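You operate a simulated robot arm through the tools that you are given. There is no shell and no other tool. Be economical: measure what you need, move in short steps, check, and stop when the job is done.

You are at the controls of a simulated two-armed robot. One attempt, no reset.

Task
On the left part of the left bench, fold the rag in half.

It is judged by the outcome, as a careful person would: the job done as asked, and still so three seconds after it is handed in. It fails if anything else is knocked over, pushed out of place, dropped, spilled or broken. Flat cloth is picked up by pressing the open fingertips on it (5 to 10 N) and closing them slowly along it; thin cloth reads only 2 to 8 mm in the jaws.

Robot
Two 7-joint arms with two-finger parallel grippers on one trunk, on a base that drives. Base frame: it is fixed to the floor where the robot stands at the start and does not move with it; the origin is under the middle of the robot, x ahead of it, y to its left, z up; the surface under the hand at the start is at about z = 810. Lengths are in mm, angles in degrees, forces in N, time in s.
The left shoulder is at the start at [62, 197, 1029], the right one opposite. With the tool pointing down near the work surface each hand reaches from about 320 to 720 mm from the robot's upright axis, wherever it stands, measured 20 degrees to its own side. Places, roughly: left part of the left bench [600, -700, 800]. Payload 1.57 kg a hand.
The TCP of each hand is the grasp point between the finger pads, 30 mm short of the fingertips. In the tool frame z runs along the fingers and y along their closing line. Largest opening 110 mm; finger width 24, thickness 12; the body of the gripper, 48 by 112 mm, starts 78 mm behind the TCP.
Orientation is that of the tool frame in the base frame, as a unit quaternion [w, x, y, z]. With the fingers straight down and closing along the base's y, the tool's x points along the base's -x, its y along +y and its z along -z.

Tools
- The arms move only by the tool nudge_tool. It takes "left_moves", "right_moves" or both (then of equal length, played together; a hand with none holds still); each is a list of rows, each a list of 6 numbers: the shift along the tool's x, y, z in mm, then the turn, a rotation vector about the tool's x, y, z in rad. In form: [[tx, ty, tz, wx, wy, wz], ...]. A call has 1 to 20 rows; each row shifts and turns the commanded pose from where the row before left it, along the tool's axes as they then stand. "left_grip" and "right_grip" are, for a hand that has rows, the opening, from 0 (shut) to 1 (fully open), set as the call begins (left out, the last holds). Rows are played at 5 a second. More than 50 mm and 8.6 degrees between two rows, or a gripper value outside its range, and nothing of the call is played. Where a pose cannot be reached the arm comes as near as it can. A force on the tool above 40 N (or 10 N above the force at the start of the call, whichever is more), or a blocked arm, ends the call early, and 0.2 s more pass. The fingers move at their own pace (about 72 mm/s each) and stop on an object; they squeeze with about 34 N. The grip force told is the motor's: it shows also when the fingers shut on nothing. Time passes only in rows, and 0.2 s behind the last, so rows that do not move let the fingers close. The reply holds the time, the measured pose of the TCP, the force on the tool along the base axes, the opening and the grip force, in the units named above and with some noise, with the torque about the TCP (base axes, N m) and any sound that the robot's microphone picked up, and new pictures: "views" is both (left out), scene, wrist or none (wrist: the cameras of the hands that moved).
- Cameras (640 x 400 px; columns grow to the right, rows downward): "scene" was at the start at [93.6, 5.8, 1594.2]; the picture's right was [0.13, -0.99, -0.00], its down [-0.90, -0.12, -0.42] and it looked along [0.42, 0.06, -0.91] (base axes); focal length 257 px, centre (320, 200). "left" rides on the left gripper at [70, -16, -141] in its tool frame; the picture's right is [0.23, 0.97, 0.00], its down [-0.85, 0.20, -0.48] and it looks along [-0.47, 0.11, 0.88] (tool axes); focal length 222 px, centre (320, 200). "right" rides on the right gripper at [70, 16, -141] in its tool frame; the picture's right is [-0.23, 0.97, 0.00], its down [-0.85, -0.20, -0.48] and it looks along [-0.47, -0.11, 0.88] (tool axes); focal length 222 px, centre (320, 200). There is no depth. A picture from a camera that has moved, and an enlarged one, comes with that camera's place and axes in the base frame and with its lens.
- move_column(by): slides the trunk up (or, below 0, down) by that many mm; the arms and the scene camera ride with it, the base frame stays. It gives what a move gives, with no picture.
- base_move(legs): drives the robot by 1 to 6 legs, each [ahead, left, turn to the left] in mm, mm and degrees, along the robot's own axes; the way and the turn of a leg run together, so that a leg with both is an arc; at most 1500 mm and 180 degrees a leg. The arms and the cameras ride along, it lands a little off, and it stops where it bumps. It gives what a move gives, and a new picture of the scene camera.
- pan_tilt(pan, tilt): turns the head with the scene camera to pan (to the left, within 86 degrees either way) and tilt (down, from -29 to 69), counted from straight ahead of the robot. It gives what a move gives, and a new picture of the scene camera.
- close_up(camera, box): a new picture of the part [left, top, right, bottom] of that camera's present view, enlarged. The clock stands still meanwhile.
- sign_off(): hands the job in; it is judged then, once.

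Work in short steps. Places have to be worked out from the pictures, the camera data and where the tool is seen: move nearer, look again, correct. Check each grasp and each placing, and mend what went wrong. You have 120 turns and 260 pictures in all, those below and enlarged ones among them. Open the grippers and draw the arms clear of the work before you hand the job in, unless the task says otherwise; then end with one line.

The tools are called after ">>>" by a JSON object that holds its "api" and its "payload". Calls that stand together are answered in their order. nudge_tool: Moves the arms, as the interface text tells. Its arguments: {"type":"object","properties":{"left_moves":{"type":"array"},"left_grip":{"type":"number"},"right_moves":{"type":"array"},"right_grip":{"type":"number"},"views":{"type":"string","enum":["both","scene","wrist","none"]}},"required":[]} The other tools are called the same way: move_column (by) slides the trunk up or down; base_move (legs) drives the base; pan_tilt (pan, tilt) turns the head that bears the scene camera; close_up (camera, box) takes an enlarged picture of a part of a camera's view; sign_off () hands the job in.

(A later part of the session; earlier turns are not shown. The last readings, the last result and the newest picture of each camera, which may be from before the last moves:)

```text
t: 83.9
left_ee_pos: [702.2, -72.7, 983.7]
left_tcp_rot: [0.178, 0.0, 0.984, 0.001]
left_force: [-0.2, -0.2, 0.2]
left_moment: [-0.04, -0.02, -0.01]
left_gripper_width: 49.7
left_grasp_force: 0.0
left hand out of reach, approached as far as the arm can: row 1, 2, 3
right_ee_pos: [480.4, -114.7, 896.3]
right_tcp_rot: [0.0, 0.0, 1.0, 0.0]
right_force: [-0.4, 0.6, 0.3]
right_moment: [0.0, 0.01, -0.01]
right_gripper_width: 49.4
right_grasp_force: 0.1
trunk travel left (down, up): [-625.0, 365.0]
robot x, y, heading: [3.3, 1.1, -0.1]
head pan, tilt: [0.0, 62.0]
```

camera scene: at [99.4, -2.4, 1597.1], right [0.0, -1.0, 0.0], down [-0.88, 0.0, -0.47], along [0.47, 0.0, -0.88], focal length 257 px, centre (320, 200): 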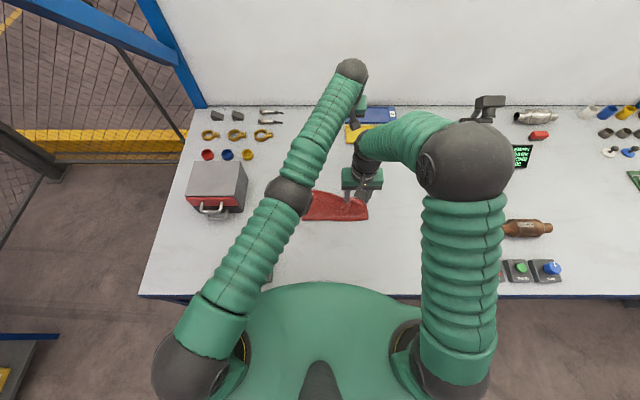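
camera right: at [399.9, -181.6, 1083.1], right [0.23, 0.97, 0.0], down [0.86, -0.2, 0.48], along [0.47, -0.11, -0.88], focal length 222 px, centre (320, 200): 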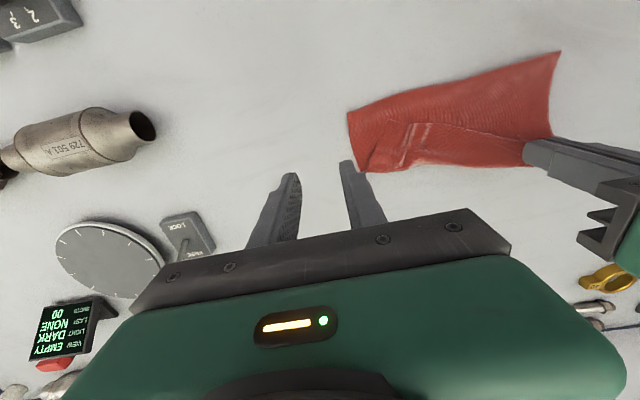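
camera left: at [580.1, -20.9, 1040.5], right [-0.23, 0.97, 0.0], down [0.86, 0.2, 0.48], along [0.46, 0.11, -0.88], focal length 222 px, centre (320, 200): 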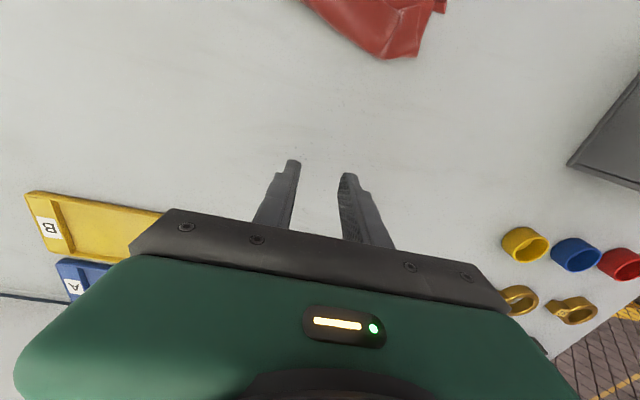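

Not that. I try a sideways move to the left and up instead.

>>> {"api": "nudge_tool", "payload": {"left_moves": [[0, 30, 0, 0, 0, 0], [0, 30, 0, 0, 0, 0], [0, 30, 0, 0, 0, 0], [0, 30, -20, 0, 0, 0], [0, 30, -20, 0, 0, 0], [0, 0, 0, 0, 0, 0]], "views": "scene"}}

```text
t: 85.3
left_ee_pos: [742.1, 66.8, 1032.1]
left_tcp_rot: [0.176, 0.001, 0.984, 0.0]
left_force: [0.3, -0.8, 0.0]
left_moment: [-0.01, -0.03, -0.02]
left_gripper_width: 49.6
left_grasp_force: 0.0
left hand out of reach, approached as far as the arm can: row 1, 2, 3, 4, 5
right_ee_pos: [481.3, -115.3, 897.9]
right_tcp_rot: [0.0, 0.0, 1.0, 0.0]
right_force: [-0.1, 0.1, 0.2]
right_moment: [0.04, -0.02, -0.03]
right_gripper_width: 49.1
right_grasp_force: 0.1
trunk travel left (down, up): [-625.0, 365.0]
robot x, y, heading: [-0.8, 4.5, -0.0]
head pan, tilt: [0.0, 62.0]
camera scene: at [99.4, -1.4, 1597.1], right [0.0, -1.0, 0.0], down [-0.88, 0.0, -0.47], along [0.47, 0.0, -0.88], focal length 257 px, centre (320, 200)
```

scene: 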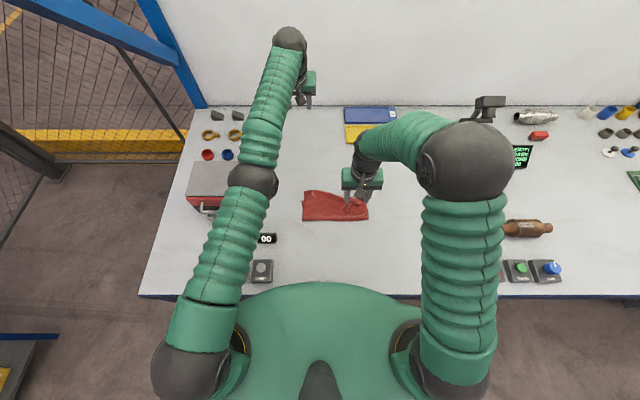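

The arm is fully extended. Moving down and inward should make the elbow bend; I try that in a clear area.

>>> {"api": "nudge_tool", "payload": {"left_moves": [[20, 0, 23, 0, 0, 0], [20, 0, 23, 0, 0, 0], [20, 0, 23, 0, 0, 0], [20, 0, 23, 0, 0, 0], [0, 0, 0, 0, 0, 0]], "views": "none"}}

```text
t: 86.5
left_ee_pos: [751.8, 49.6, 921.7]
left_tcp_rot: [0.178, 0.0, 0.984, 0.001]
left_force: [-0.2, 0.0, -0.2]
left_moment: [0.0, -0.01, 0.0]
left_gripper_width: 49.5
left_grasp_force: 0.0
left hand out of reach, approached as far as the arm can: row 1, 2, 3, 4
right_ee_pos: [480.3, -113.2, 897.6]
right_tcp_rot: [0.001, 0.0, 1.0, 0.0]
right_force: [0.6, -0.3, -0.8]
right_moment: [0.0, -0.06, -0.01]
right_gripper_width: 49.4
right_grasp_force: 0.1
trunk travel left (down, up): [-625.0, 365.0]
robot x, y, heading: [0.9, 3.5, -0.0]
head pan, tilt: [0.0, 62.0]
```

Still on the sphere. I try the opposite tangential directions: up and strongly left.

>>> {"api": "nudge_tool", "payload": {"left_moves": [[-8, 0, -40, 0, 0, 0], [-8, 0, -40, 0, 0, 0], [-8, 0, -40, 0, 0, 0], [-8, 0, -40, 0, 0, 0], [20, 0, -40, 0, 0, 0], [20, 0, -40, 0, 0, 0], [20, 0, -40, 0, 0, 0], [0, 0, 0, 0, 0, 0]], "views": "scene"}}

```text
t: 88.3
left_ee_pos: [672.0, 38.0, 1193.2]
left_tcp_rot: [0.178, 0.001, 0.984, 0.0]
left_force: [0.0, -0.1, -0.5]
left_moment: [-0.02, 0.05, 0.0]
left_gripper_width: 49.7
left_grasp_force: 0.0
left hand out of reach, approached as far as the arm can: row 2, 4, 5, 6, 7
right_ee_pos: [481.3, -114.5, 896.4]
right_tcp_rot: [-0.002, 0.0, 1.0, 0.0]
right_force: [0.0, -0.5, -0.2]
right_moment: [-0.04, -0.02, -0.01]
right_gripper_width: 49.7
right_grasp_force: 0.2
trunk travel left (down, up): [-625.0, 365.0]
robot x, y, heading: [-0.3, -3.4, 0.0]
head pan, tilt: [0.0, 62.0]
camera scene: at [99.9, -1.8, 1597.0], right [0.0, -1.0, 0.0], down [-0.88, 0.0, -0.47], along [0.47, 0.0, -0.88], focal length 257 px, centre (320, 200)
```

scene: 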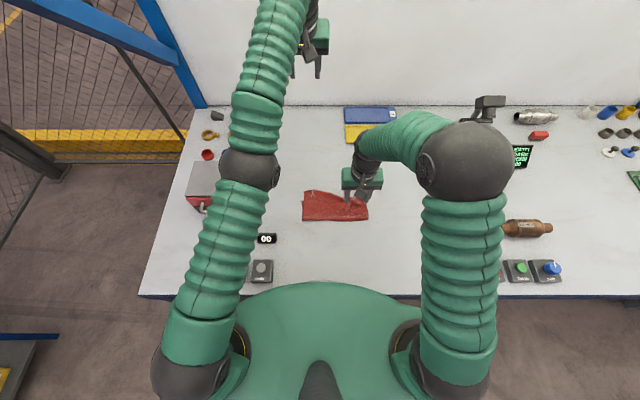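

Perhaps steps are just too large near the singularity. I try tiny inward steps that grow gradually.

>>> {"api": "nudge_tool", "payload": {"left_moves": [[0.5, 0.12, 0.08, 0, 0, 0], [0.5, 0.12, 0.08, 0, 0, 0], [1, 0.24, 0.16, 0, 0, 0], [1, 0.24, 0.16, 0, 0, 0], [1.5, 0.36, 0.25, 0, 0, 0], [2, 0.5, 0.3, 0, 0, 0], [2, 0.5, 0.3, 0, 0, 0], [3, 0.7, 0.5, 0, 0, 0], [3, 0.7, 0.5, 0, 0, 0], [4, 1, 0.6, 0, 0, 0], [5, 1.2, 0.8, 0, 0, 0], [6, 1.5, 1, 0, 0, 0], [8, 2, 1.3, 0, 0, 0], [10, 2.5, 1.6, 0, 0, 0], [0, 0, 0, 0, 0, 0]], "views": "none"}}

```text
t: 91.5
left_ee_pos: [671.0, 36.2, 1195.2]
left_tcp_rot: [0.178, 0.0, 0.984, 0.0]
left_force: [0.5, 0.5, -0.5]
left_moment: [0.0, -0.03, 0.01]
left_gripper_width: 49.6
left_grasp_force: 0.1
left hand out of reach, approached as far as the arm can: row 4, 6, 8, 10, 11, 12, 13, 14
right_ee_pos: [480.2, -114.3, 897.3]
right_tcp_rot: [0.0, 0.0, 1.0, 0.0]
right_force: [-0.1, 0.3, 0.6]
right_moment: [0.02, 0.0, 0.0]
right_gripper_width: 49.6
right_grasp_force: 0.2
trunk travel left (down, up): [-625.0, 365.0]
robot x, y, heading: [1.6, -2.9, 0.1]
head pan, tilt: [0.0, 62.0]
```

No effect. I try moving sideways to the right with an inward bias, the direction in which the elbow normally bends.

>>> {"api": "nudge_tool", "payload": {"left_moves": [[14, -32, 3, 0, 0, 0], [14, -32, 3, 0, 0, 0], [14, -32, 3, 0, 0, 0], [14, -32, 3, 0, 0, 0], [14, -32, 3, 0, 0, 0], [0, 0, 0, 0, 0, 0]], "views": "scene"}}

```text
t: 93.1
left_ee_pos: [635.6, -89.5, 1159.1]
left_tcp_rot: [0.178, -0.033, 0.983, 0.008]
left_force: [1.2, 0.6, 0.6]
left_moment: [0.01, -0.01, -0.04]
left_gripper_width: 49.7
left_grasp_force: 0.0
left hand out of reach, approached as far as the arm can: row 1, 3
right_ee_pos: [478.5, -115.7, 898.4]
right_tcp_rot: [0.0, 0.0, 1.0, 0.0]
right_force: [0.0, -0.6, -0.1]
right_moment: [-0.01, 0.01, 0.01]
right_gripper_width: 49.6
right_grasp_force: 0.0
trunk travel left (down, up): [-625.0, 365.0]
robot x, y, heading: [-1.2, 4.8, 0.1]
head pan, tilt: [0.0, 62.0]
stopped in row 6 (left hand): the arm was blocked; the commanded pose is now the measured one
camera scene: at [98.3, -2.3, 1597.5], right [0.0, -1.0, 0.0], down [-0.88, 0.0, -0.47], along [0.47, 0.0, -0.88], focal length 257 px, centre (320, 200)
```

scene: 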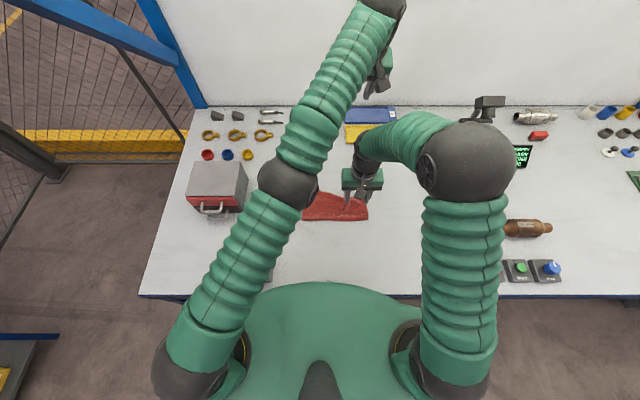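

Rows 4–5 were reachable — the elbow seems freed. I try moving back inward gently.

>>> {"api": "nudge_tool", "payload": {"left_moves": [[15, 6, 0, 0, 0, 0], [15, 6, 0, 0, 0, 0], [15, 6, 0, 0, 0, 0], [0, 0, 0, 0, 0, 0], [0, 0, 0, 0, 0, 0]], "views": "scene"}}

```text
t: 94.3
left_ee_pos: [631.2, -90.9, 1165.1]
left_tcp_rot: [0.181, -0.036, 0.983, 0.006]
left_force: [0.7, -0.7, 0.0]
left_moment: [-0.01, -0.02, 0.01]
left_gripper_width: 49.5
left_grasp_force: 0.0
left hand out of reach, approached as far as the arm can: row 1, 2, 3
right_ee_pos: [479.8, -115.8, 898.0]
right_tcp_rot: [0.002, 0.001, 1.0, 0.0]
right_force: [0.5, 0.2, -0.1]
right_moment: [-0.02, -0.01, -0.04]
right_gripper_width: 49.4
right_grasp_force: 0.1
trunk travel left (down, up): [-625.0, 365.0]
robot x, y, heading: [0.5, -0.2, -0.1]
head pan, tilt: [0.0, 62.0]
camera scene: at [98.8, -2.4, 1597.2], right [0.0, -1.0, 0.0], down [-0.88, 0.0, -0.47], along [0.47, 0.0, -0.88], focal length 257 px, centre (320, 200)
```

scene: 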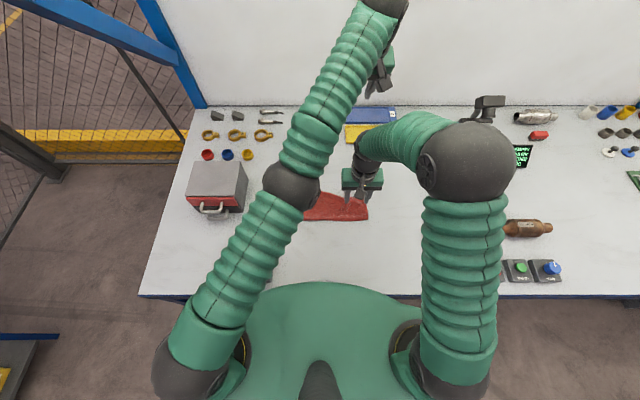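

I repeat the rightward/inward motion in smaller steps.

>>> {"api": "nudge_tool", "payload": {"left_moves": [[7, -16, 1, 0, 0, 0], [7, -16, 1, 0, 0, 0], [7, -16, 1, 0, 0, 0], [0, 0, 0, 0, 0, 0], [0, 0, 0, 0, 0, 0], [0, 0, 0, 0, 0, 0]], "views": "scene"}}

```text
t: 95.9
left_ee_pos: [641.9, -78.1, 1143.1]
left_tcp_rot: [0.176, -0.084, 0.98, 0.024]
left_force: [1.0, -0.4, -0.4]
left_moment: [0.0, 0.0, 0.01]
left_gripper_width: 49.5
left_grasp_force: 0.0
left hand out of reach, approached as far as the arm can: row 2, 3
right_ee_pos: [478.2, -115.5, 902.2]
right_tcp_rot: [0.002, 0.0, 1.0, 0.001]
right_force: [0.0, 0.4, -0.3]
right_moment: [0.0, -0.01, 0.01]
right_gripper_width: 49.3
right_grasp_force: 0.0
trunk travel left (down, up): [-625.0, 365.0]
robot x, y, heading: [-0.7, 1.7, -0.1]
head pan, tilt: [0.0, 62.0]
stopped in row 6 (left hand): the arm was blocked; the commanded pose is now the measured one
camera scene: at [98.6, -2.3, 1599.6], right [0.0, -1.0, 0.0], down [-0.88, 0.0, -0.47], along [0.47, 0.0, -0.88], focal length 257 px, centre (320, 200)
```

scene: 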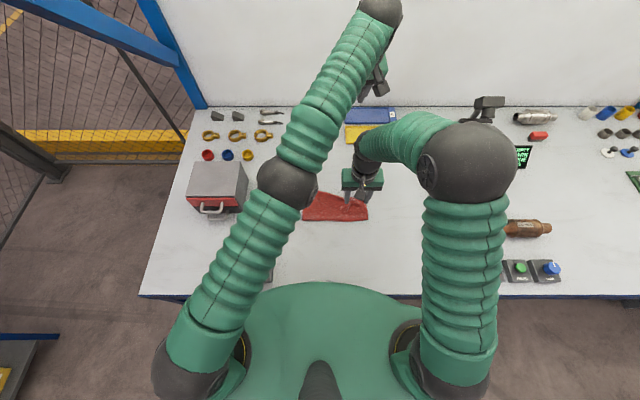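

The left hand is bumping the right forearm. I move the right arm well aside first, back and to the right.

>>> {"api": "nudge_tool", "payload": {"right_moves": [[25, -30, 0, 0, 0, 0], [25, -30, 0, 0, 0, 0], [25, -30, 0, 0, 0, 0], [15, -35, 0, 0, 0, 0], [10, -35, 0, 0, 0, 0], [0, 0, 0, 0, 0, 0]], "views": "none"}}

>>> {"api": "nudge_tool", "payload": {"left_moves": [[7, -16, 1, 0, 0, 0], [7, -16, 1, 0, 0, 0], [7, -16, 1, 0, 0, 0], [7, -16, 1, 0, 0, 0], [7, -16, 1, 0, 0, 0], [0, 0, 0, 0, 0, 0], [0, 0, 0, 0, 0, 0]], "views": "scene"}}

```text
t: 97.3
left_ee_pos: [640.1, -81.7, 1145.7]
left_tcp_rot: [0.178, -0.082, 0.98, 0.02]
left_force: [0.4, 0.6, 0.2]
left_moment: [-0.01, -0.03, 0.01]
left_gripper_width: 49.5
left_grasp_force: 0.0
right_ee_pos: [376.6, -275.4, 898.2]
right_tcp_rot: [0.001, 0.0, 1.0, 0.0]
right_force: [-0.1, -0.5, 0.0]
right_moment: [0.01, 0.01, 0.0]
right_gripper_width: 49.6
right_grasp_force: 0.0
trunk travel left (down, up): [-625.0, 365.0]
robot x, y, heading: [3.0, -0.5, -0.1]
head pan, tilt: [0.0, 62.0]
```

```text
t: 98.7
left_ee_pos: [648.1, -71.5, 1118.5]
left_tcp_rot: [0.176, -0.152, 0.972, 0.032]
left_force: [0.5, 0.7, -0.1]
left_moment: [-0.01, 0.0, -0.01]
left_gripper_width: 49.5
left_grasp_force: 0.1
left hand out of reach, approached as far as the arm can: row 1, 2, 3, 4, 5
right_ee_pos: [376.0, -276.5, 897.3]
right_tcp_rot: [0.002, 0.0, 1.0, 0.0]
right_force: [0.1, 0.1, -0.2]
right_moment: [-0.02, 0.02, -0.01]
right_gripper_width: 49.5
right_grasp_force: 0.0
trunk travel left (down, up): [-625.0, 365.0]
robot x, y, heading: [1.0, 1.0, -0.2]
head pan, tilt: [0.0, 62.0]
stopped in row 6 (left hand): the arm was blocked; the commanded pose is now the measured one
camera scene: at [98.8, -3.4, 1596.5], right [0.0, -1.0, 0.0], down [-0.88, 0.0, -0.47], along [0.47, 0.0, -0.88], focal length 257 px, centre (320, 200)
```

scene: 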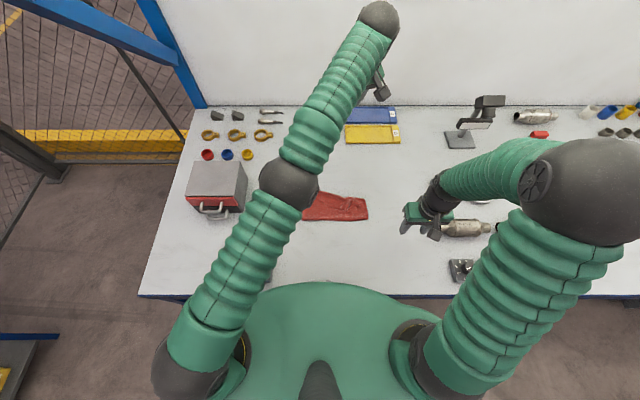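

I undo the drifted yaw and lean to return the left hand to a normal downward posture.

>>> {"api": "nudge_tool", "payload": {"left_moves": [[0, 10, 0, 0, 0, 0.1], [0, 10, 0, 0, 0, 0.1], [0, 10, 0, 0, 0, 0.1], [0, 10, 0, 0, 0.12, 0], [0, 10, 10, 0, 0.12, 0], [0, 10, 20, 0, 0.12, 0], [0, 0, 30, 0, 0, 0], [0, 0, 30, 0, 0, 0], [0, 0, 30, 0, 0, 0], [0, 0, 0, 0, 0, 0]], "views": "scene"}}

```text
t: 100.8
left_ee_pos: [605.7, 10.1, 992.8]
left_tcp_rot: [-0.008, -0.01, 0.998, 0.056]
left_force: [-0.2, -0.6, 0.9]
left_moment: [0.01, 0.0, 0.01]
left_gripper_width: 49.7
left_grasp_force: 0.1
left hand out of reach, approached as far as the arm can: row 4, 5, 6
right_ee_pos: [375.1, -276.1, 898.6]
right_tcp_rot: [0.003, -0.001, 1.0, 0.0]
right_force: [-1.0, -0.1, 0.1]
right_moment: [-0.02, 0.0, 0.0]
right_gripper_width: 49.4
right_grasp_force: 0.0
trunk travel left (down, up): [-625.0, 365.0]
robot x, y, heading: [4.3, 0.8, -0.2]
head pan, tilt: [0.0, 62.0]
camera scene: at [98.1, -2.7, 1597.2], right [0.0, -1.0, 0.0], down [-0.88, 0.0, -0.47], along [0.47, 0.0, -0.88], focal length 257 px, centre (320, 200)
```

scene: 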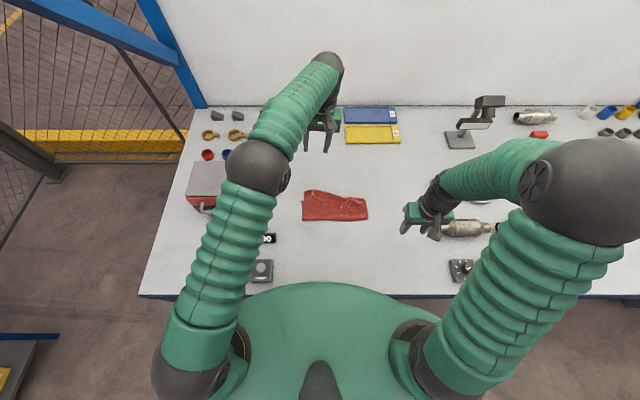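

The elbow is bent again and free. I correct the small roll and bring the left hand back to a safe spot.

>>> {"api": "nudge_tool", "payload": {"left_moves": [[0, 0, 0, 0.11, 0, 0], [20, 10, 0, 0, 0, 0], [25, 15, 0, 0, 0, 0], [25, 15, 0, 0, 0, 0], [25, 20, 0, 0, 0, 0], [25, 20, 0, 0, 0, 0], [0, 0, 0, 0, 0, 0]], "views": "none"}}

>>> {"api": "close_up", "payload": {"camera": "scene", "box": [270, 160, 400, 241]}}

```text
t: 102.5
left_ee_pos: [484.1, 88.7, 995.6]
left_tcp_rot: [-0.008, -0.009, 1.0, 0.0]
left_force: [-0.3, 0.6, 0.2]
left_moment: [0.01, 0.02, 0.0]
left_gripper_width: 49.4
left_grasp_force: 0.1
right_ee_pos: [377.0, -275.5, 898.8]
right_tcp_rot: [0.002, 0.0, 1.0, 0.0]
right_force: [0.4, 0.1, -0.2]
right_moment: [0.01, 0.01, 0.0]
right_gripper_width: 49.5
right_grasp_force: 0.1
trunk travel left (down, up): [-625.0, 365.0]
robot x, y, heading: [-2.1, -1.0, 0.2]
head pan, tilt: [0.0, 62.0]
```

```text
4.92 times, centred on (335, 200) of scene
camera zoom: at [98.5, -2.0, 1597.1], right [0.0, -1.0, 0.0], down [-0.88, 0.0, -0.47], along [0.47, 0.0, -0.88], focal length 1267 px, centre (246, 198)
```

zoom: 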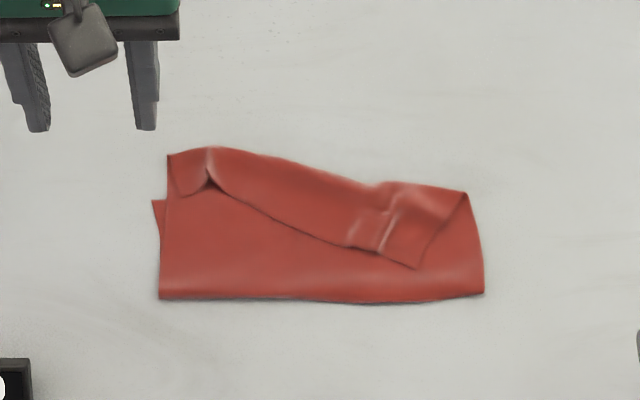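

Now I press on the rag's middle with both open hands to drag it ~120 mm nearer; first get above it.

>>> {"api": "nudge_tool", "payload": {"left_moves": [[3, -27, 10, 0, 0, 0], [3, -27, 30, 0, 0, 0], [3, -27, 30, 0, 0, 0], [0, 0, 30, 0, 0, 0], [0, 0, 30, 0, 0, 0], [0, 0, 14, 0, 0, 0.02], [0, 0, 0, 0, 0, 0]], "right_moves": [[-20, 32, 0, 0, 0, 0], [-20, 32, 0, 0, 0, 0], [-20, 32, 0, 0, 0, 0], [-20, 32, 0, 0, 0, 0], [-18, 32, 20, 0, 0, 0], [0, 0, 28, 0, 0, 0], [0, 0, 0, 0, 0, 0]], "views": "none"}}

>>> {"api": "nudge_tool", "payload": {"left_moves": [[0, 0, 3, 0, 0, 0], [0, 0, 2, 0, 0, 0], [0, 0, 2, 0, 0, 0], [0, 0, 0, 0, 0, 0]], "right_moves": [[0, 0, 3, 0, 0, 0], [0, 0, 2, 0, 0, 0], [0, 0, 2, 0, 0, 0], [0, 0, 0, 0, 0, 0]], "views": "none"}}

```text
t: 104.0
left_ee_pos: [472.4, 5.1, 850.5]
left_tcp_rot: [-0.007, 0.001, 1.0, -0.001]
left_force: [0.5, -0.6, -0.4]
left_moment: [0.01, 0.03, -0.02]
left_gripper_width: 49.5
left_grasp_force: 0.1
right_ee_pos: [473.4, -114.3, 851.6]
right_tcp_rot: [0.003, 0.001, 1.0, 0.0]
right_force: [-0.2, 0.6, 0.4]
right_moment: [-0.02, -0.02, 0.0]
right_gripper_width: 49.6
right_grasp_force: 0.1
trunk travel left (down, up): [-625.0, 365.0]
robot x, y, heading: [0.2, -1.8, -0.1]
head pan, tilt: [0.0, 62.0]
```

```text
t: 105.0
left_ee_pos: [473.5, 7.7, 843.6]
left_tcp_rot: [-0.007, 0.001, 1.0, 0.0]
left_force: [-1.0, 0.8, -0.5]
left_moment: [-0.01, 0.05, 0.01]
left_gripper_width: 49.6
left_grasp_force: 0.1
right_ee_pos: [474.5, -114.9, 843.5]
right_tcp_rot: [0.002, -0.001, 1.0, 0.0]
right_force: [0.2, 0.6, -0.7]
right_moment: [-0.01, 0.02, 0.03]
right_gripper_width: 49.5
right_grasp_force: 0.0
trunk travel left (down, up): [-625.0, 365.0]
robot x, y, heading: [1.6, 0.2, -0.4]
head pan, tilt: [0.0, 62.0]
```

Just above contact; 1.5 mm more, then check force.

>>> {"api": "nudge_tool", "payload": {"left_moves": [[0, 0, 1, 0, 0, 0], [0, 0, 0.6, 0, 0, 0], [0, 0, 0, 0, 0, 0]], "right_moves": [[0, 0, 1, 0, 0, 0], [0, 0, 0.6, 0, 0, 0], [0, 0, 0, 0, 0, 0]], "views": "none"}}

```text
t: 105.8
left_ee_pos: [473.4, 7.4, 842.0]
left_tcp_rot: [-0.007, 0.0, 1.0, 0.0]
left_force: [-0.5, -0.8, 3.2]
left_moment: [0.07, -0.02, -0.01]
left_gripper_width: 49.1
left_grasp_force: 0.1
right_ee_pos: [473.9, -115.0, 842.6]
right_tcp_rot: [0.002, 0.0, 1.0, 0.0]
right_force: [0.1, 0.2, 1.9]
right_moment: [0.06, -0.01, 0.01]
right_gripper_width: 49.3
right_grasp_force: 0.1
trunk travel left (down, up): [-625.0, 365.0]
robot x, y, heading: [0.7, -2.2, -0.3]
head pan, tilt: [0.0, 62.0]
```

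Add 0.5 mm and drag 120 mm toward me, then lift.

>>> {"api": "nudge_tool", "payload": {"left_moves": [[0, 0, 0.4, 0, 0, 0], [8, 0, 0, 0, 0, 0], [8, 0, 0, 0, 0, 0], [8, 0, 0, 0, 0, 0], [8, 0, 0, 0, 0, 0], [8, 0, 0, 0, 0, 0], [8, 0, 0, 0, 0, 0], [8, 0, 0, 0, 0, 0], [8, 0, 0, 0, 0, 0], [8, 0, 0, 0, 0, 0], [8, 0, 0, 0, 0, 0], [8, 0, 0, 0, 0, 0], [8, 0, 0, 0, 0, 0], [8, 0, 0, 0, 0, 0], [0, 0, 0, 0, 0, 0]], "right_moves": [[0, 0, 0.6, 0, 0, 0], [8, 0, 0, 0, 0, 0], [8, 0, 0, 0, 0, 0], [8, 0, 0, 0, 0, 0], [8, 0, 0, 0, 0, 0], [8, 0, 0, 0, 0, 0], [8, 0, 0, 0, 0, 0], [8, 0, 0, 0, 0, 0], [8, 0, 0, 0, 0, 0], [8, 0, 0, 0, 0, 0], [8, 0, 0, 0, 0, 0], [8, 0, 0, 0, 0, 0], [8, 0, 0, 0, 0, 0], [8, 0, 0, 0, 0, 0], [0, 0, 0, 0, 0, 0]], "views": "none"}}

>>> {"api": "nudge_tool", "payload": {"left_moves": [[0, 0, -15, 0, 0, 0], [0, 10, -40, 0, 0, 0], [-20, 25, -30, 0, 0, 0], [-20, 35, -20, 0, 0, 0], [0, 35, 0, 0, 0, 0], [0, 0, 0, 0, 0, 0]], "right_moves": [[0, 0, -15, 0, 0, 0], [0, -10, -40, 0, 0, 0], [-20, -25, -30, 0, 0, 0], [-20, -35, -20, 0, 0, 0], [0, -35, 0, 0, 0, 0], [0, 0, 0, 0, 0, 0]], "views": "none"}}

>>> {"api": "close_up", "payload": {"camera": "scene", "box": [270, 170, 398, 250]}}

```text
t: 109.0
left_ee_pos: [368.9, 10.8, 844.0]
left_tcp_rot: [-0.007, -0.002, 1.0, 0.0]
left_force: [0.2, 0.0, 0.2]
left_moment: [0.0, 0.03, 0.03]
left_gripper_width: 49.3
left_grasp_force: 0.1
right_ee_pos: [369.2, -114.4, 843.1]
right_tcp_rot: [0.003, 0.0, 1.0, 0.0]
right_force: [5.1, -1.0, 32.3]
right_moment: [0.49, -0.21, -0.09]
right_gripper_width: 49.3
right_grasp_force: 0.1
trunk travel left (down, up): [-625.0, 365.0]
robot x, y, heading: [0.9, 2.5, 0.1]
head pan, tilt: [0.0, 62.0]
```

```text
t: 110.5
left_ee_pos: [410.2, 111.6, 947.1]
left_tcp_rot: [-0.008, 0.001, 1.0, 0.0]
left_force: [0.1, 0.1, 0.0]
left_moment: [0.01, 0.0, 0.01]
left_gripper_width: 49.4
left_grasp_force: 0.0
right_ee_pos: [410.3, -220.8, 947.8]
right_tcp_rot: [0.002, 0.0, 1.0, 0.0]
right_force: [0.6, -0.5, 0.2]
right_moment: [0.01, 0.0, 0.02]
right_gripper_width: 49.3
right_grasp_force: 0.0
trunk travel left (down, up): [-625.0, 365.0]
robot x, y, heading: [-0.7, 0.3, 0.1]
head pan, tilt: [0.0, 62.0]
```

```text
5.00 times, centred on (334, 210) of scene
camera zoom: at [97.8, -2.0, 1597.2], right [0.0, -1.0, 0.0], down [-0.88, 0.0, -0.47], along [0.47, 0.0, -0.88], focal length 1287 px, centre (250, 150)
```

zoom: 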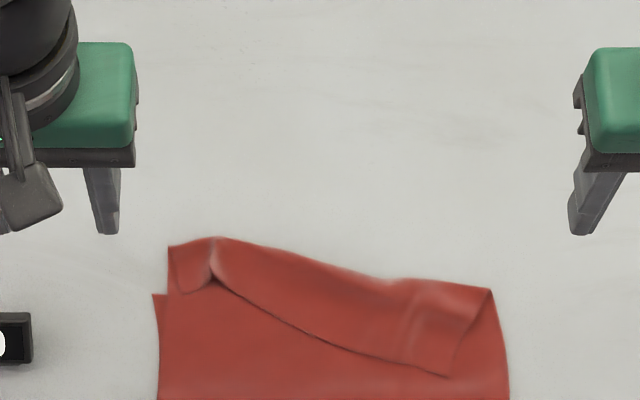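

The rag is nearer now: left strip bump at about (417,24), crease x≈447, bottom far-left corner (408,61). The left hand goes astride that bump.

>>> {"api": "nudge_tool", "payload": {"left_moves": [[-3, -30, 10, 0, 0, 0], [-3, -29, 30, 0, 0, 0], [0, -28, 30, 0, 0, 0], [0, 0, 20, 0, 0, 0], [0, 0, 4, 0, 0, 0], [0, 0, 0, 0, 0, 0]], "left_grip": 0.3, "views": "none"}}

>>> {"api": "close_up", "payload": {"camera": "left", "box": [180, 60, 420, 210]}}

```text
t: 111.8
left_ee_pos: [415.0, 26.0, 853.1]
left_tcp_rot: [-0.007, 0.0, 1.0, 0.0]
left_force: [0.5, 0.6, 0.4]
left_moment: [-0.01, 0.0, -0.04]
left_gripper_width: 33.0
left_grasp_force: 0.1
right_ee_pos: [410.2, -220.1, 947.9]
right_tcp_rot: [0.003, 0.0, 1.0, 0.0]
right_force: [0.4, -0.4, -1.2]
right_moment: [0.02, 0.01, 0.0]
right_gripper_width: 49.6
right_grasp_force: 0.1
trunk travel left (down, up): [-625.0, 365.0]
robot x, y, heading: [0.9, 0.8, -0.1]
head pan, tilt: [0.0, 62.0]
```

```text
2.67 times, centred on (300, 135) of left
camera zoom: at [347.9, 9.2, 995.9], right [-0.23, 0.97, 0.0], down [0.86, 0.2, 0.47], along [0.45, 0.11, -0.88], focal length 592 px, centre (373, 373)
```

zoom: 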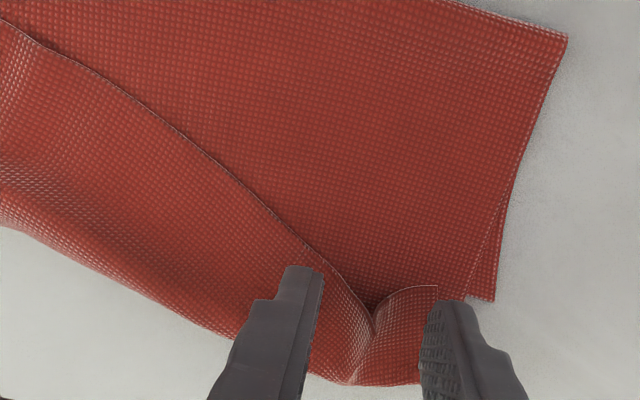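

A raised peak stands right between the fingers. Move 6 mm forward, 4 mm right, lower and close.

>>> {"api": "nudge_tool", "payload": {"left_moves": [[-6, -4, 3, 0, 0, 0], [0, 0, 3, 0, 0, 0], [0, 0, 2, 0, 0, 0], [0, 0, 1.5, 0, 0, 0], [0, 0, 1, 0, 0, 0], [0, 0, 0, 0, 0, 0]], "views": "none"}}

>>> {"api": "nudge_tool", "payload": {"left_moves": [[0, 0, 0.3, 0, 0, 0], [0, 0, 0, 0, 0, 0]], "left_grip": 0.18, "views": "none"}}

>>> {"api": "nudge_tool", "payload": {"left_moves": [[0, 0, 0, 0, 0, 0], [0, 0, 0, 0, 0, 0]], "left_grip": 0.09, "views": "none"}}

>>> {"api": "nudge_tool", "payload": {"left_moves": [[0, 0, 0, 0, 0, 0], [0, 0, 0, 0, 0, 0], [0, 0, 0, 0, 0, 0]], "left_grip": 0, "views": "none"}}

>>> {"api": "close_up", "payload": {"camera": "left", "box": [180, 60, 420, 210]}}

```text
t: 113.2
left_ee_pos: [422.2, 20.2, 843.3]
left_tcp_rot: [-0.007, 0.0, 1.0, 0.0]
left_force: [-0.3, 0.2, 1.5]
left_moment: [-0.03, -0.01, -0.01]
left_gripper_width: 32.9
left_grasp_force: 0.0
right_ee_pos: [411.2, -221.0, 947.2]
right_tcp_rot: [0.002, 0.0, 1.0, 0.001]
right_force: [-0.3, 0.8, 0.3]
right_moment: [0.0, 0.01, 0.01]
right_gripper_width: 49.4
right_grasp_force: 0.0
trunk travel left (down, up): [-625.0, 365.0]
robot x, y, heading: [-0.5, -0.5, -0.2]
head pan, tilt: [0.0, 62.0]
```

```text
t: 113.8
left_ee_pos: [421.2, 20.8, 843.1]
left_tcp_rot: [-0.007, 0.001, 1.0, 0.0]
left_force: [-0.2, -0.2, 3.8]
left_moment: [0.04, -0.02, -0.03]
left_gripper_width: 19.9
left_grasp_force: 0.0
right_ee_pos: [409.2, -220.5, 947.4]
right_tcp_rot: [0.003, 0.0, 1.0, 0.0]
right_force: [0.0, 0.3, -0.7]
right_moment: [0.01, 0.0, -0.01]
right_gripper_width: 49.5
right_grasp_force: 0.1
trunk travel left (down, up): [-625.0, 365.0]
robot x, y, heading: [2.4, -3.1, 0.1]
head pan, tilt: [0.0, 62.0]
```

```text
t: 114.5
left_ee_pos: [421.6, 20.1, 843.7]
left_tcp_rot: [-0.007, -0.001, 1.0, 0.0]
left_force: [-0.1, 0.1, 5.0]
left_moment: [0.01, 0.04, 0.02]
left_gripper_width: 10.9
left_grasp_force: 0.6
right_ee_pos: [410.9, -222.6, 947.3]
right_tcp_rot: [0.003, 0.0, 1.0, 0.001]
right_force: [0.5, 0.1, -0.8]
right_moment: [-0.01, 0.02, 0.0]
right_gripper_width: 49.3
right_grasp_force: 0.1
trunk travel left (down, up): [-625.0, 365.0]
robot x, y, heading: [4.5, -1.2, -0.1]
head pan, tilt: [0.0, 62.0]
```

```text
t: 115.2
left_ee_pos: [420.3, 20.3, 843.5]
left_tcp_rot: [-0.007, 0.0, 1.0, 0.0]
left_force: [0.8, -0.9, 9.7]
left_moment: [-0.05, -0.05, 0.01]
left_gripper_width: 3.3
left_grasp_force: 24.7
right_ee_pos: [408.9, -221.1, 948.0]
right_tcp_rot: [0.002, 0.0, 1.0, 0.0]
right_force: [-0.1, 0.2, -0.2]
right_moment: [0.01, -0.01, -0.02]
right_gripper_width: 49.6
right_grasp_force: 0.1
trunk travel left (down, up): [-625.0, 365.0]
robot x, y, heading: [-1.0, 0.6, 0.2]
head pan, tilt: [0.0, 62.0]
```

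```text
2.67 times, centred on (300, 135) of left
camera zoom: at [353.1, 4.8, 986.0], right [-0.23, 0.97, 0.0], down [0.86, 0.2, 0.47], along [0.45, 0.11, -0.88], focal length 592 px, centre (373, 373)
```

zoom: 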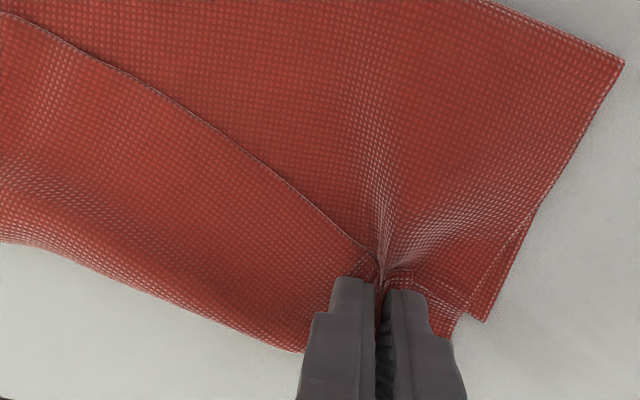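

The flap underneath was gathered too (3.3 mm). I reopen, move 9 mm further onto the strip, and retry with a lighter press.

>>> {"api": "nudge_tool", "payload": {"left_moves": [[0, 0, 0, 0, 0, 0], [0, 0, -5, 0, 0, 0], [-9, 0, -3, 0, 0, 0], [0, 0, 0, 0, 0, 0]], "left_grip": 0.3, "views": "none"}}

>>> {"api": "close_up", "payload": {"camera": "left", "box": [180, 60, 420, 210]}}

```text
t: 116.2
left_ee_pos: [431.4, 21.4, 849.9]
left_tcp_rot: [-0.008, 0.0, 1.0, 0.0]
left_force: [0.3, 0.2, 0.1]
left_moment: [0.0, 0.0, 0.02]
left_gripper_width: 33.3
left_grasp_force: 0.1
right_ee_pos: [410.4, -220.7, 948.2]
right_tcp_rot: [0.003, 0.0, 1.0, 0.0]
right_force: [0.4, -0.7, -0.2]
right_moment: [0.0, -0.01, -0.02]
right_gripper_width: 49.2
right_grasp_force: 0.0
trunk travel left (down, up): [-625.0, 365.0]
robot x, y, heading: [-1.2, 0.3, -0.1]
head pan, tilt: [0.0, 62.0]
```

```text
2.67 times, centred on (300, 135) of left
camera zoom: at [363.2, 5.6, 993.2], right [-0.23, 0.97, 0.0], down [0.86, 0.2, 0.47], along [0.45, 0.11, -0.89], focal length 592 px, centre (373, 373)
```

zoom: 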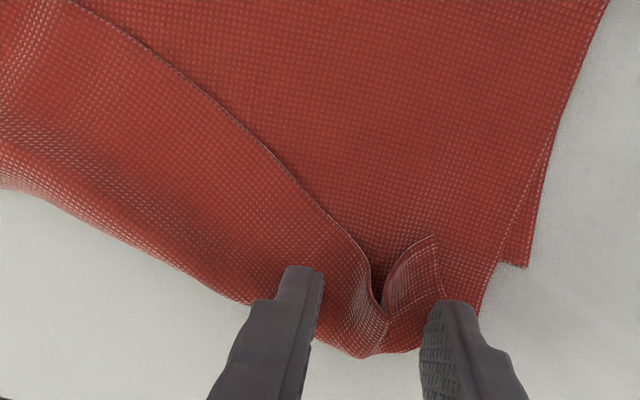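

The arch now stands up between the fingers. I lower 5 mm (no pressing) and pinch it directly.

>>> {"api": "nudge_tool", "payload": {"left_moves": [[0, 0, 3, 0, 0, 0], [0, 0, 2.5, 0, 0, 0], [0, 0, 0, 0, 0, 0]], "views": "none"}}

>>> {"api": "nudge_tool", "payload": {"left_moves": [[0, 0, 0, 0, 0, 0], [0, 0, 0, 0, 0, 0]], "left_grip": 0.12, "views": "none"}}

>>> {"api": "nudge_tool", "payload": {"left_moves": [[0, 0, 0, 0, 0, 0], [0, 0, 0, 0, 0, 0], [0, 0, 0, 0, 0, 0]], "left_grip": 0, "views": "none"}}

>>> {"api": "close_up", "payload": {"camera": "left", "box": [180, 60, 420, 210]}}

```text
t: 117.0
left_ee_pos: [430.0, 21.0, 844.0]
left_tcp_rot: [-0.009, 0.0, 1.0, -0.001]
left_force: [0.2, 0.2, 0.2]
left_moment: [-0.01, -0.02, -0.02]
left_gripper_width: 33.1
left_grasp_force: 0.2
right_ee_pos: [409.9, -221.2, 947.1]
right_tcp_rot: [0.004, -0.001, 1.0, 0.001]
right_force: [0.5, -0.2, 1.0]
right_moment: [-0.01, 0.01, -0.02]
right_gripper_width: 49.5
right_grasp_force: 0.1
trunk travel left (down, up): [-625.0, 365.0]
robot x, y, heading: [-2.3, -4.1, -0.0]
head pan, tilt: [0.0, 62.0]
```

```text
t: 117.7
left_ee_pos: [429.0, 20.9, 846.0]
left_tcp_rot: [-0.008, 0.0, 1.0, 0.0]
left_force: [0.1, -0.1, 0.2]
left_moment: [0.05, -0.03, 0.04]
left_gripper_width: 13.3
left_grasp_force: 0.1
right_ee_pos: [410.4, -220.4, 946.7]
right_tcp_rot: [0.002, 0.0, 1.0, 0.0]
right_force: [0.4, 0.2, -0.2]
right_moment: [-0.02, 0.02, 0.02]
right_gripper_width: 49.3
right_grasp_force: 0.1
trunk travel left (down, up): [-625.0, 365.0]
robot x, y, heading: [0.3, -2.4, -0.2]
head pan, tilt: [0.0, 62.0]
```

```text
t: 118.5
left_ee_pos: [430.0, 21.0, 844.9]
left_tcp_rot: [-0.007, 0.0, 1.0, 0.0]
left_force: [-0.3, -0.4, 3.4]
left_moment: [0.02, 0.01, -0.01]
left_gripper_width: 3.0
left_grasp_force: 24.5
right_ee_pos: [410.8, -220.9, 947.5]
right_tcp_rot: [0.002, 0.0, 1.0, 0.0]
right_force: [0.1, -0.5, 0.5]
right_moment: [-0.01, -0.02, -0.01]
right_gripper_width: 49.4
right_grasp_force: 0.0
trunk travel left (down, up): [-625.0, 365.0]
robot x, y, heading: [-0.6, -0.0, 0.0]
head pan, tilt: [0.0, 62.0]
```

```text
2.67 times, centred on (300, 135) of left
camera zoom: at [361.9, 5.6, 988.1], right [-0.23, 0.97, 0.0], down [0.86, 0.2, 0.47], along [0.45, 0.11, -0.88], focal length 592 px, centre (373, 373)
```

zoom: 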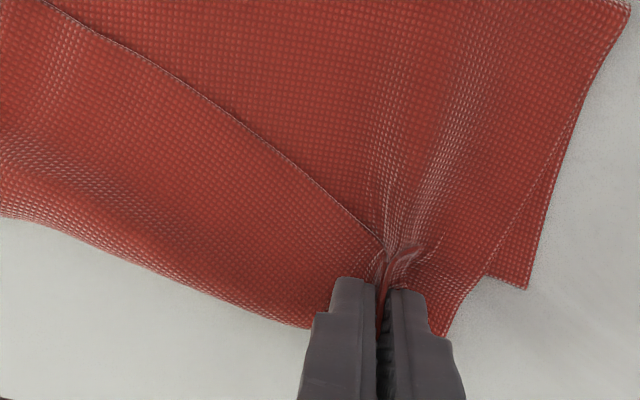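

I lift it 40 mm to see whether only the strip comes along.

>>> {"api": "nudge_tool", "payload": {"left_moves": [[0, 0, -10, 0, 0, 0], [0, 0, -10, 0, 0, 0], [-5, 0, -10, 0, 0, 0], [-5, 0, -10, 0, 0, 0], [0, 0, 0, 0, 0, 0]], "views": "none"}}

>>> {"api": "close_up", "payload": {"camera": "left", "box": [60, 30, 420, 255]}}

>>> {"api": "close_up", "payload": {"camera": "scene", "box": [270, 190, 398, 270]}}

```text
t: 119.7
left_ee_pos: [442.6, 21.7, 884.9]
left_tcp_rot: [-0.008, 0.0, 1.0, -0.001]
left_force: [-0.4, 0.1, 0.6]
left_moment: [0.0, 0.02, 0.02]
left_gripper_width: 2.9
left_grasp_force: 23.6
right_ee_pos: [409.4, -221.3, 947.8]
right_tcp_rot: [0.002, -0.001, 1.0, 0.0]
right_force: [-0.1, 0.8, -0.5]
right_moment: [-0.01, 0.0, -0.01]
right_gripper_width: 49.6
right_grasp_force: 0.1
trunk travel left (down, up): [-625.0, 365.0]
robot x, y, heading: [-2.1, 1.2, 0.1]
head pan, tilt: [0.0, 62.0]
```

```text
1.78 times, centred on (240, 142) of left
camera zoom: at [373.4, 6.0, 1027.4], right [-0.23, 0.97, 0.0], down [0.86, 0.2, 0.47], along [0.45, 0.11, -0.89], focal length 395 px, centre (462, 302)
```

zoom: 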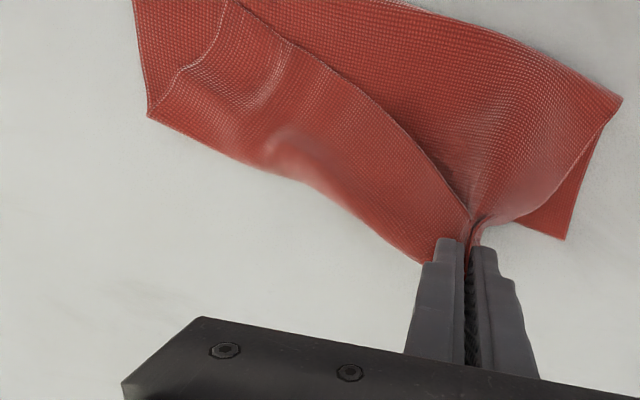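

```text
5.00 times, centred on (334, 230) of scene
camera zoom: at [97.5, -2.3, 1597.2], right [0.0, -1.0, 0.0], down [-0.88, 0.0, -0.47], along [0.47, 0.0, -0.88], focal length 1287 px, centre (250, 50)
```

zoom: 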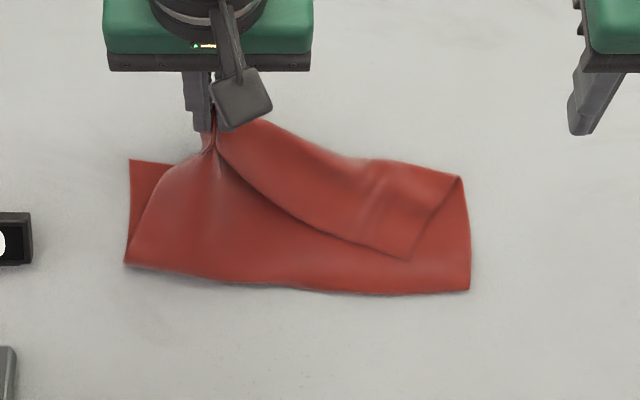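

Both layers were gripped. New idea: once both ends of the strip edge are held, flip the cloth over its far edge (x≈408) to the far side and come back — then the pinched edge faces the right way and nothing folds back. First I lay this end down, release and look again.

>>> {"api": "nudge_tool", "payload": {"left_moves": [[5, 0, 10, 0, 0, 0], [5, 0, 10, 0, 0, 0], [0, 0, 10, 0, 0, 0], [0, 0, 6, 0, 0, 0], [0, 0, 0, 0, 0, 0]], "views": "none"}}

>>> {"api": "nudge_tool", "payload": {"left_moves": [[0, 0, 0, 0, 0, 0], [0, 0, 0, 0, 0, 0], [0, 0, -15, 0, 0, 0], [0, 0, -40, 0, 0, 0], [10, 20, -30, 0, 0, 0], [10, 40, 0, 0, 0, 0], [0, 0, 0, 0, 0, 0]], "left_grip": 0.3, "views": "none"}}

>>> {"api": "close_up", "payload": {"camera": "scene", "box": [270, 190, 398, 270]}}

```text
t: 120.8
left_ee_pos: [429.6, 20.9, 850.2]
left_tcp_rot: [-0.007, 0.001, 1.0, 0.0]
left_force: [0.0, -0.6, -0.3]
left_moment: [0.02, 0.01, 0.02]
left_gripper_width: 2.9
left_grasp_force: 24.2
right_ee_pos: [410.6, -221.9, 947.8]
right_tcp_rot: [0.003, 0.0, 1.0, 0.0]
right_force: [-0.1, 0.2, 0.1]
right_moment: [0.01, 0.0, 0.03]
right_gripper_width: 49.6
right_grasp_force: 0.1
trunk travel left (down, up): [-625.0, 365.0]
robot x, y, heading: [-0.0, -0.2, 0.0]
head pan, tilt: [0.0, 62.0]
```

```text
t: 122.5
left_ee_pos: [414.1, 82.2, 934.4]
left_tcp_rot: [-0.009, 0.001, 1.0, -0.001]
left_force: [0.6, 0.0, -0.6]
left_moment: [0.01, -0.02, 0.03]
left_gripper_width: 32.8
left_grasp_force: 0.0
right_ee_pos: [411.1, -219.9, 948.1]
right_tcp_rot: [0.003, 0.0, 1.0, 0.0]
right_force: [0.3, 1.3, 0.3]
right_moment: [0.0, 0.03, 0.0]
right_gripper_width: 49.4
right_grasp_force: 0.1
trunk travel left (down, up): [-625.0, 365.0]
robot x, y, heading: [2.2, 4.0, -0.0]
head pan, tilt: [0.0, 62.0]
```

```text
5.00 times, centred on (334, 230) of scene
camera zoom: at [97.6, -1.1, 1597.2], right [0.0, -1.0, 0.0], down [-0.88, 0.0, -0.47], along [0.47, 0.0, -0.88], focal length 1287 px, centre (250, 50)
```

zoom: 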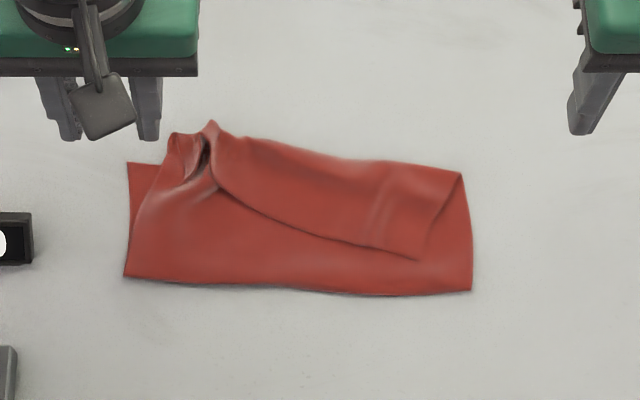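

The strip's right corner lies at about (366,−107). The right hand goes to pinch the strip just left of it, lightly.

>>> {"api": "nudge_tool", "payload": {"right_moves": [[9, 32, 0, 0, 0, 0], [9, 32, 10, 0, 0, 0], [9, 32, 30, 0, 0, 0], [8, 32, 30, 0, 0, 0], [0, 0, 22, 0, 0, 0], [0, 0, 0, 0, 0, 0]], "right_grip": 0.28, "views": "none"}}

>>> {"api": "close_up", "payload": {"camera": "right", "box": [220, 60, 460, 210]}}

```text
t: 123.8
left_ee_pos: [413.1, 82.5, 934.9]
left_tcp_rot: [-0.007, 0.0, 1.0, 0.0]
left_force: [0.3, 0.8, -0.1]
left_moment: [0.0, 0.01, 0.05]
left_gripper_width: 33.2
left_grasp_force: 0.1
right_ee_pos: [374.4, -89.8, 854.4]
right_tcp_rot: [0.002, 0.0, 1.0, 0.0]
right_force: [-0.6, -0.8, 0.3]
right_moment: [-0.01, 0.03, -0.01]
right_gripper_width: 30.7
right_grasp_force: 0.0
trunk travel left (down, up): [-625.0, 365.0]
robot x, y, heading: [2.6, -0.1, -0.0]
head pan, tilt: [0.0, 62.0]
```

```text
2.67 times, centred on (340, 135) of right
camera zoom: at [303.9, -73.0, 995.9], right [0.23, 0.97, 0.0], down [0.85, -0.2, 0.48], along [0.47, -0.11, -0.88], focal length 592 px, centre (267, 373)
```

zoom: 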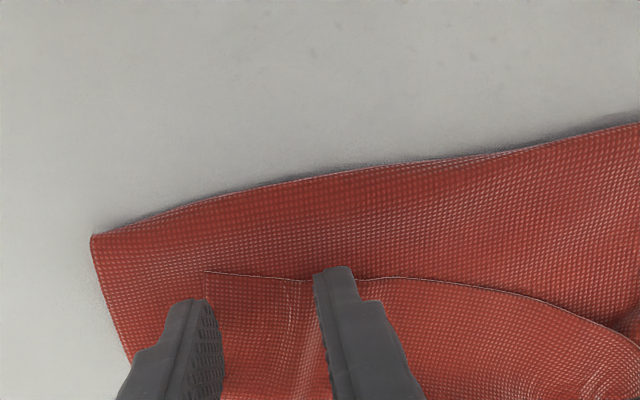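

Well placed; shift 5 mm left, 3 mm forward, lower to light contact.

>>> {"api": "nudge_tool", "payload": {"right_moves": [[-3, 5, 3, 0, 0, 0], [0, 0, 3, 0, 0, 0], [0, 0, 2, 0, 0, 0], [0, 0, 1.5, 0, 0, 0], [0, 0, 1, 0, 0, 0], [0, 0, 0, 0, 0, 0]], "views": "none"}}

>>> {"api": "nudge_tool", "payload": {"right_moves": [[0, 0, 0.5, 0, 0, 0], [0, 0, 0, 0, 0, 0]], "right_grip": 0.22, "views": "none"}}

>>> {"api": "close_up", "payload": {"camera": "right", "box": [220, 60, 460, 210]}}

```text
t: 125.2
left_ee_pos: [412.5, 81.2, 933.1]
left_tcp_rot: [-0.008, 0.001, 1.0, 0.0]
left_force: [-0.3, 0.4, 0.4]
left_moment: [-0.01, 0.0, -0.02]
left_gripper_width: 33.2
left_grasp_force: 0.0
right_ee_pos: [378.4, -86.9, 844.0]
right_tcp_rot: [0.003, 0.0, 1.0, 0.0]
right_force: [-0.3, -0.4, 0.5]
right_moment: [0.0, 0.02, 0.0]
right_gripper_width: 30.7
right_grasp_force: 0.0
trunk travel left (down, up): [-625.0, 365.0]
robot x, y, heading: [-2.0, -0.6, -0.1]
head pan, tilt: [0.0, 62.0]
```

```text
t: 125.8
left_ee_pos: [412.9, 82.6, 935.2]
left_tcp_rot: [-0.008, 0.001, 1.0, -0.001]
left_force: [0.8, -0.7, 0.3]
left_moment: [-0.01, 0.01, 0.02]
left_gripper_width: 32.9
left_grasp_force: 0.1
right_ee_pos: [378.2, -85.6, 843.2]
right_tcp_rot: [0.003, 0.0, 1.0, -0.001]
right_force: [0.7, -0.3, 0.7]
right_moment: [-0.01, -0.04, 0.03]
right_gripper_width: 24.2
right_grasp_force: 0.1
trunk travel left (down, up): [-625.0, 365.0]
robot x, y, heading: [5.9, 0.9, 0.3]
head pan, tilt: [0.0, 62.0]
```

```text
2.67 times, centred on (340, 135) of right
camera zoom: at [307.4, -69.0, 985.2], right [0.23, 0.97, 0.0], down [0.85, -0.2, 0.48], along [0.47, -0.11, -0.88], focal length 592 px, centre (267, 373)
```

zoom: 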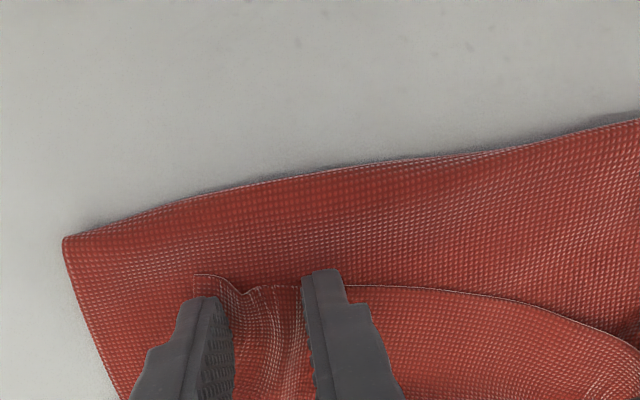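

A ridge forms in the strip only. I press 0.5 mm more and close in steps.

>>> {"api": "nudge_tool", "payload": {"right_moves": [[0, 0, 0.5, 0, 0, 0], [0, 0, 0, 0, 0, 0]], "right_grip": 0.15, "views": "none"}}

>>> {"api": "nudge_tool", "payload": {"right_moves": [[0, 0, 0, 0, 0, 0], [0, 0, 0, 0, 0, 0]], "right_grip": 0.08, "views": "none"}}

>>> {"api": "nudge_tool", "payload": {"right_moves": [[0, 0, 0, 0, 0, 0], [0, 0, 0, 0, 0, 0], [0, 0, 0, 0, 0, 0]], "right_grip": 0, "views": "none"}}

>>> {"api": "close_up", "payload": {"camera": "right", "box": [220, 60, 460, 210]}}

```text
t: 126.5
left_ee_pos: [412.2, 81.3, 934.2]
left_tcp_rot: [-0.007, 0.001, 1.0, -0.001]
left_force: [0.3, -0.5, 0.0]
left_moment: [0.01, 0.01, 0.0]
left_gripper_width: 32.9
left_grasp_force: 0.1
right_ee_pos: [378.6, -86.5, 843.5]
right_tcp_rot: [0.003, 0.0, 1.0, 0.0]
right_force: [-0.1, -0.3, 2.0]
right_moment: [-0.02, 0.0, 0.0]
right_gripper_width: 16.2
right_grasp_force: 0.1
trunk travel left (down, up): [-625.0, 365.0]
robot x, y, heading: [0.5, -1.1, -0.3]
head pan, tilt: [0.0, 62.0]
```

```text
t: 127.0
left_ee_pos: [412.7, 81.5, 934.4]
left_tcp_rot: [-0.008, 0.001, 1.0, -0.002]
left_force: [-0.7, -0.1, -0.1]
left_moment: [0.0, 0.01, -0.06]
left_gripper_width: 33.1
left_grasp_force: 0.2
right_ee_pos: [377.2, -87.1, 843.3]
right_tcp_rot: [0.003, 0.0, 1.0, 0.0]
right_force: [0.6, 0.3, 1.9]
right_moment: [-0.01, -0.02, 0.02]
right_gripper_width: 8.8
right_grasp_force: 0.1
trunk travel left (down, up): [-625.0, 365.0]
robot x, y, heading: [-2.9, 2.5, 0.1]
head pan, tilt: [0.0, 62.0]
```

```text
t: 127.8
left_ee_pos: [413.1, 81.5, 933.7]
left_tcp_rot: [-0.007, 0.0, 1.0, -0.002]
left_force: [-0.7, 0.2, -0.4]
left_moment: [-0.02, -0.03, -0.02]
left_gripper_width: 32.7
left_grasp_force: 0.0
right_ee_pos: [378.9, -85.8, 842.6]
right_tcp_rot: [0.002, 0.0, 1.0, 0.0]
right_force: [0.0, -1.1, 2.0]
right_moment: [0.02, 0.0, 0.0]
right_gripper_width: 2.9
right_grasp_force: 24.2
trunk travel left (down, up): [-625.0, 365.0]
robot x, y, heading: [1.0, -0.4, -0.1]
head pan, tilt: [0.0, 62.0]
```

```text
2.67 times, centred on (340, 135) of right
camera zoom: at [307.9, -69.2, 984.6], right [0.23, 0.97, 0.0], down [0.85, -0.2, 0.48], along [0.47, -0.11, -0.88], focal length 592 px, centre (267, 373)
```

zoom: 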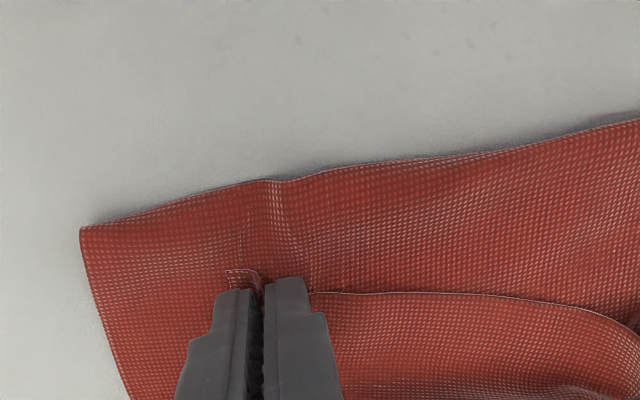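

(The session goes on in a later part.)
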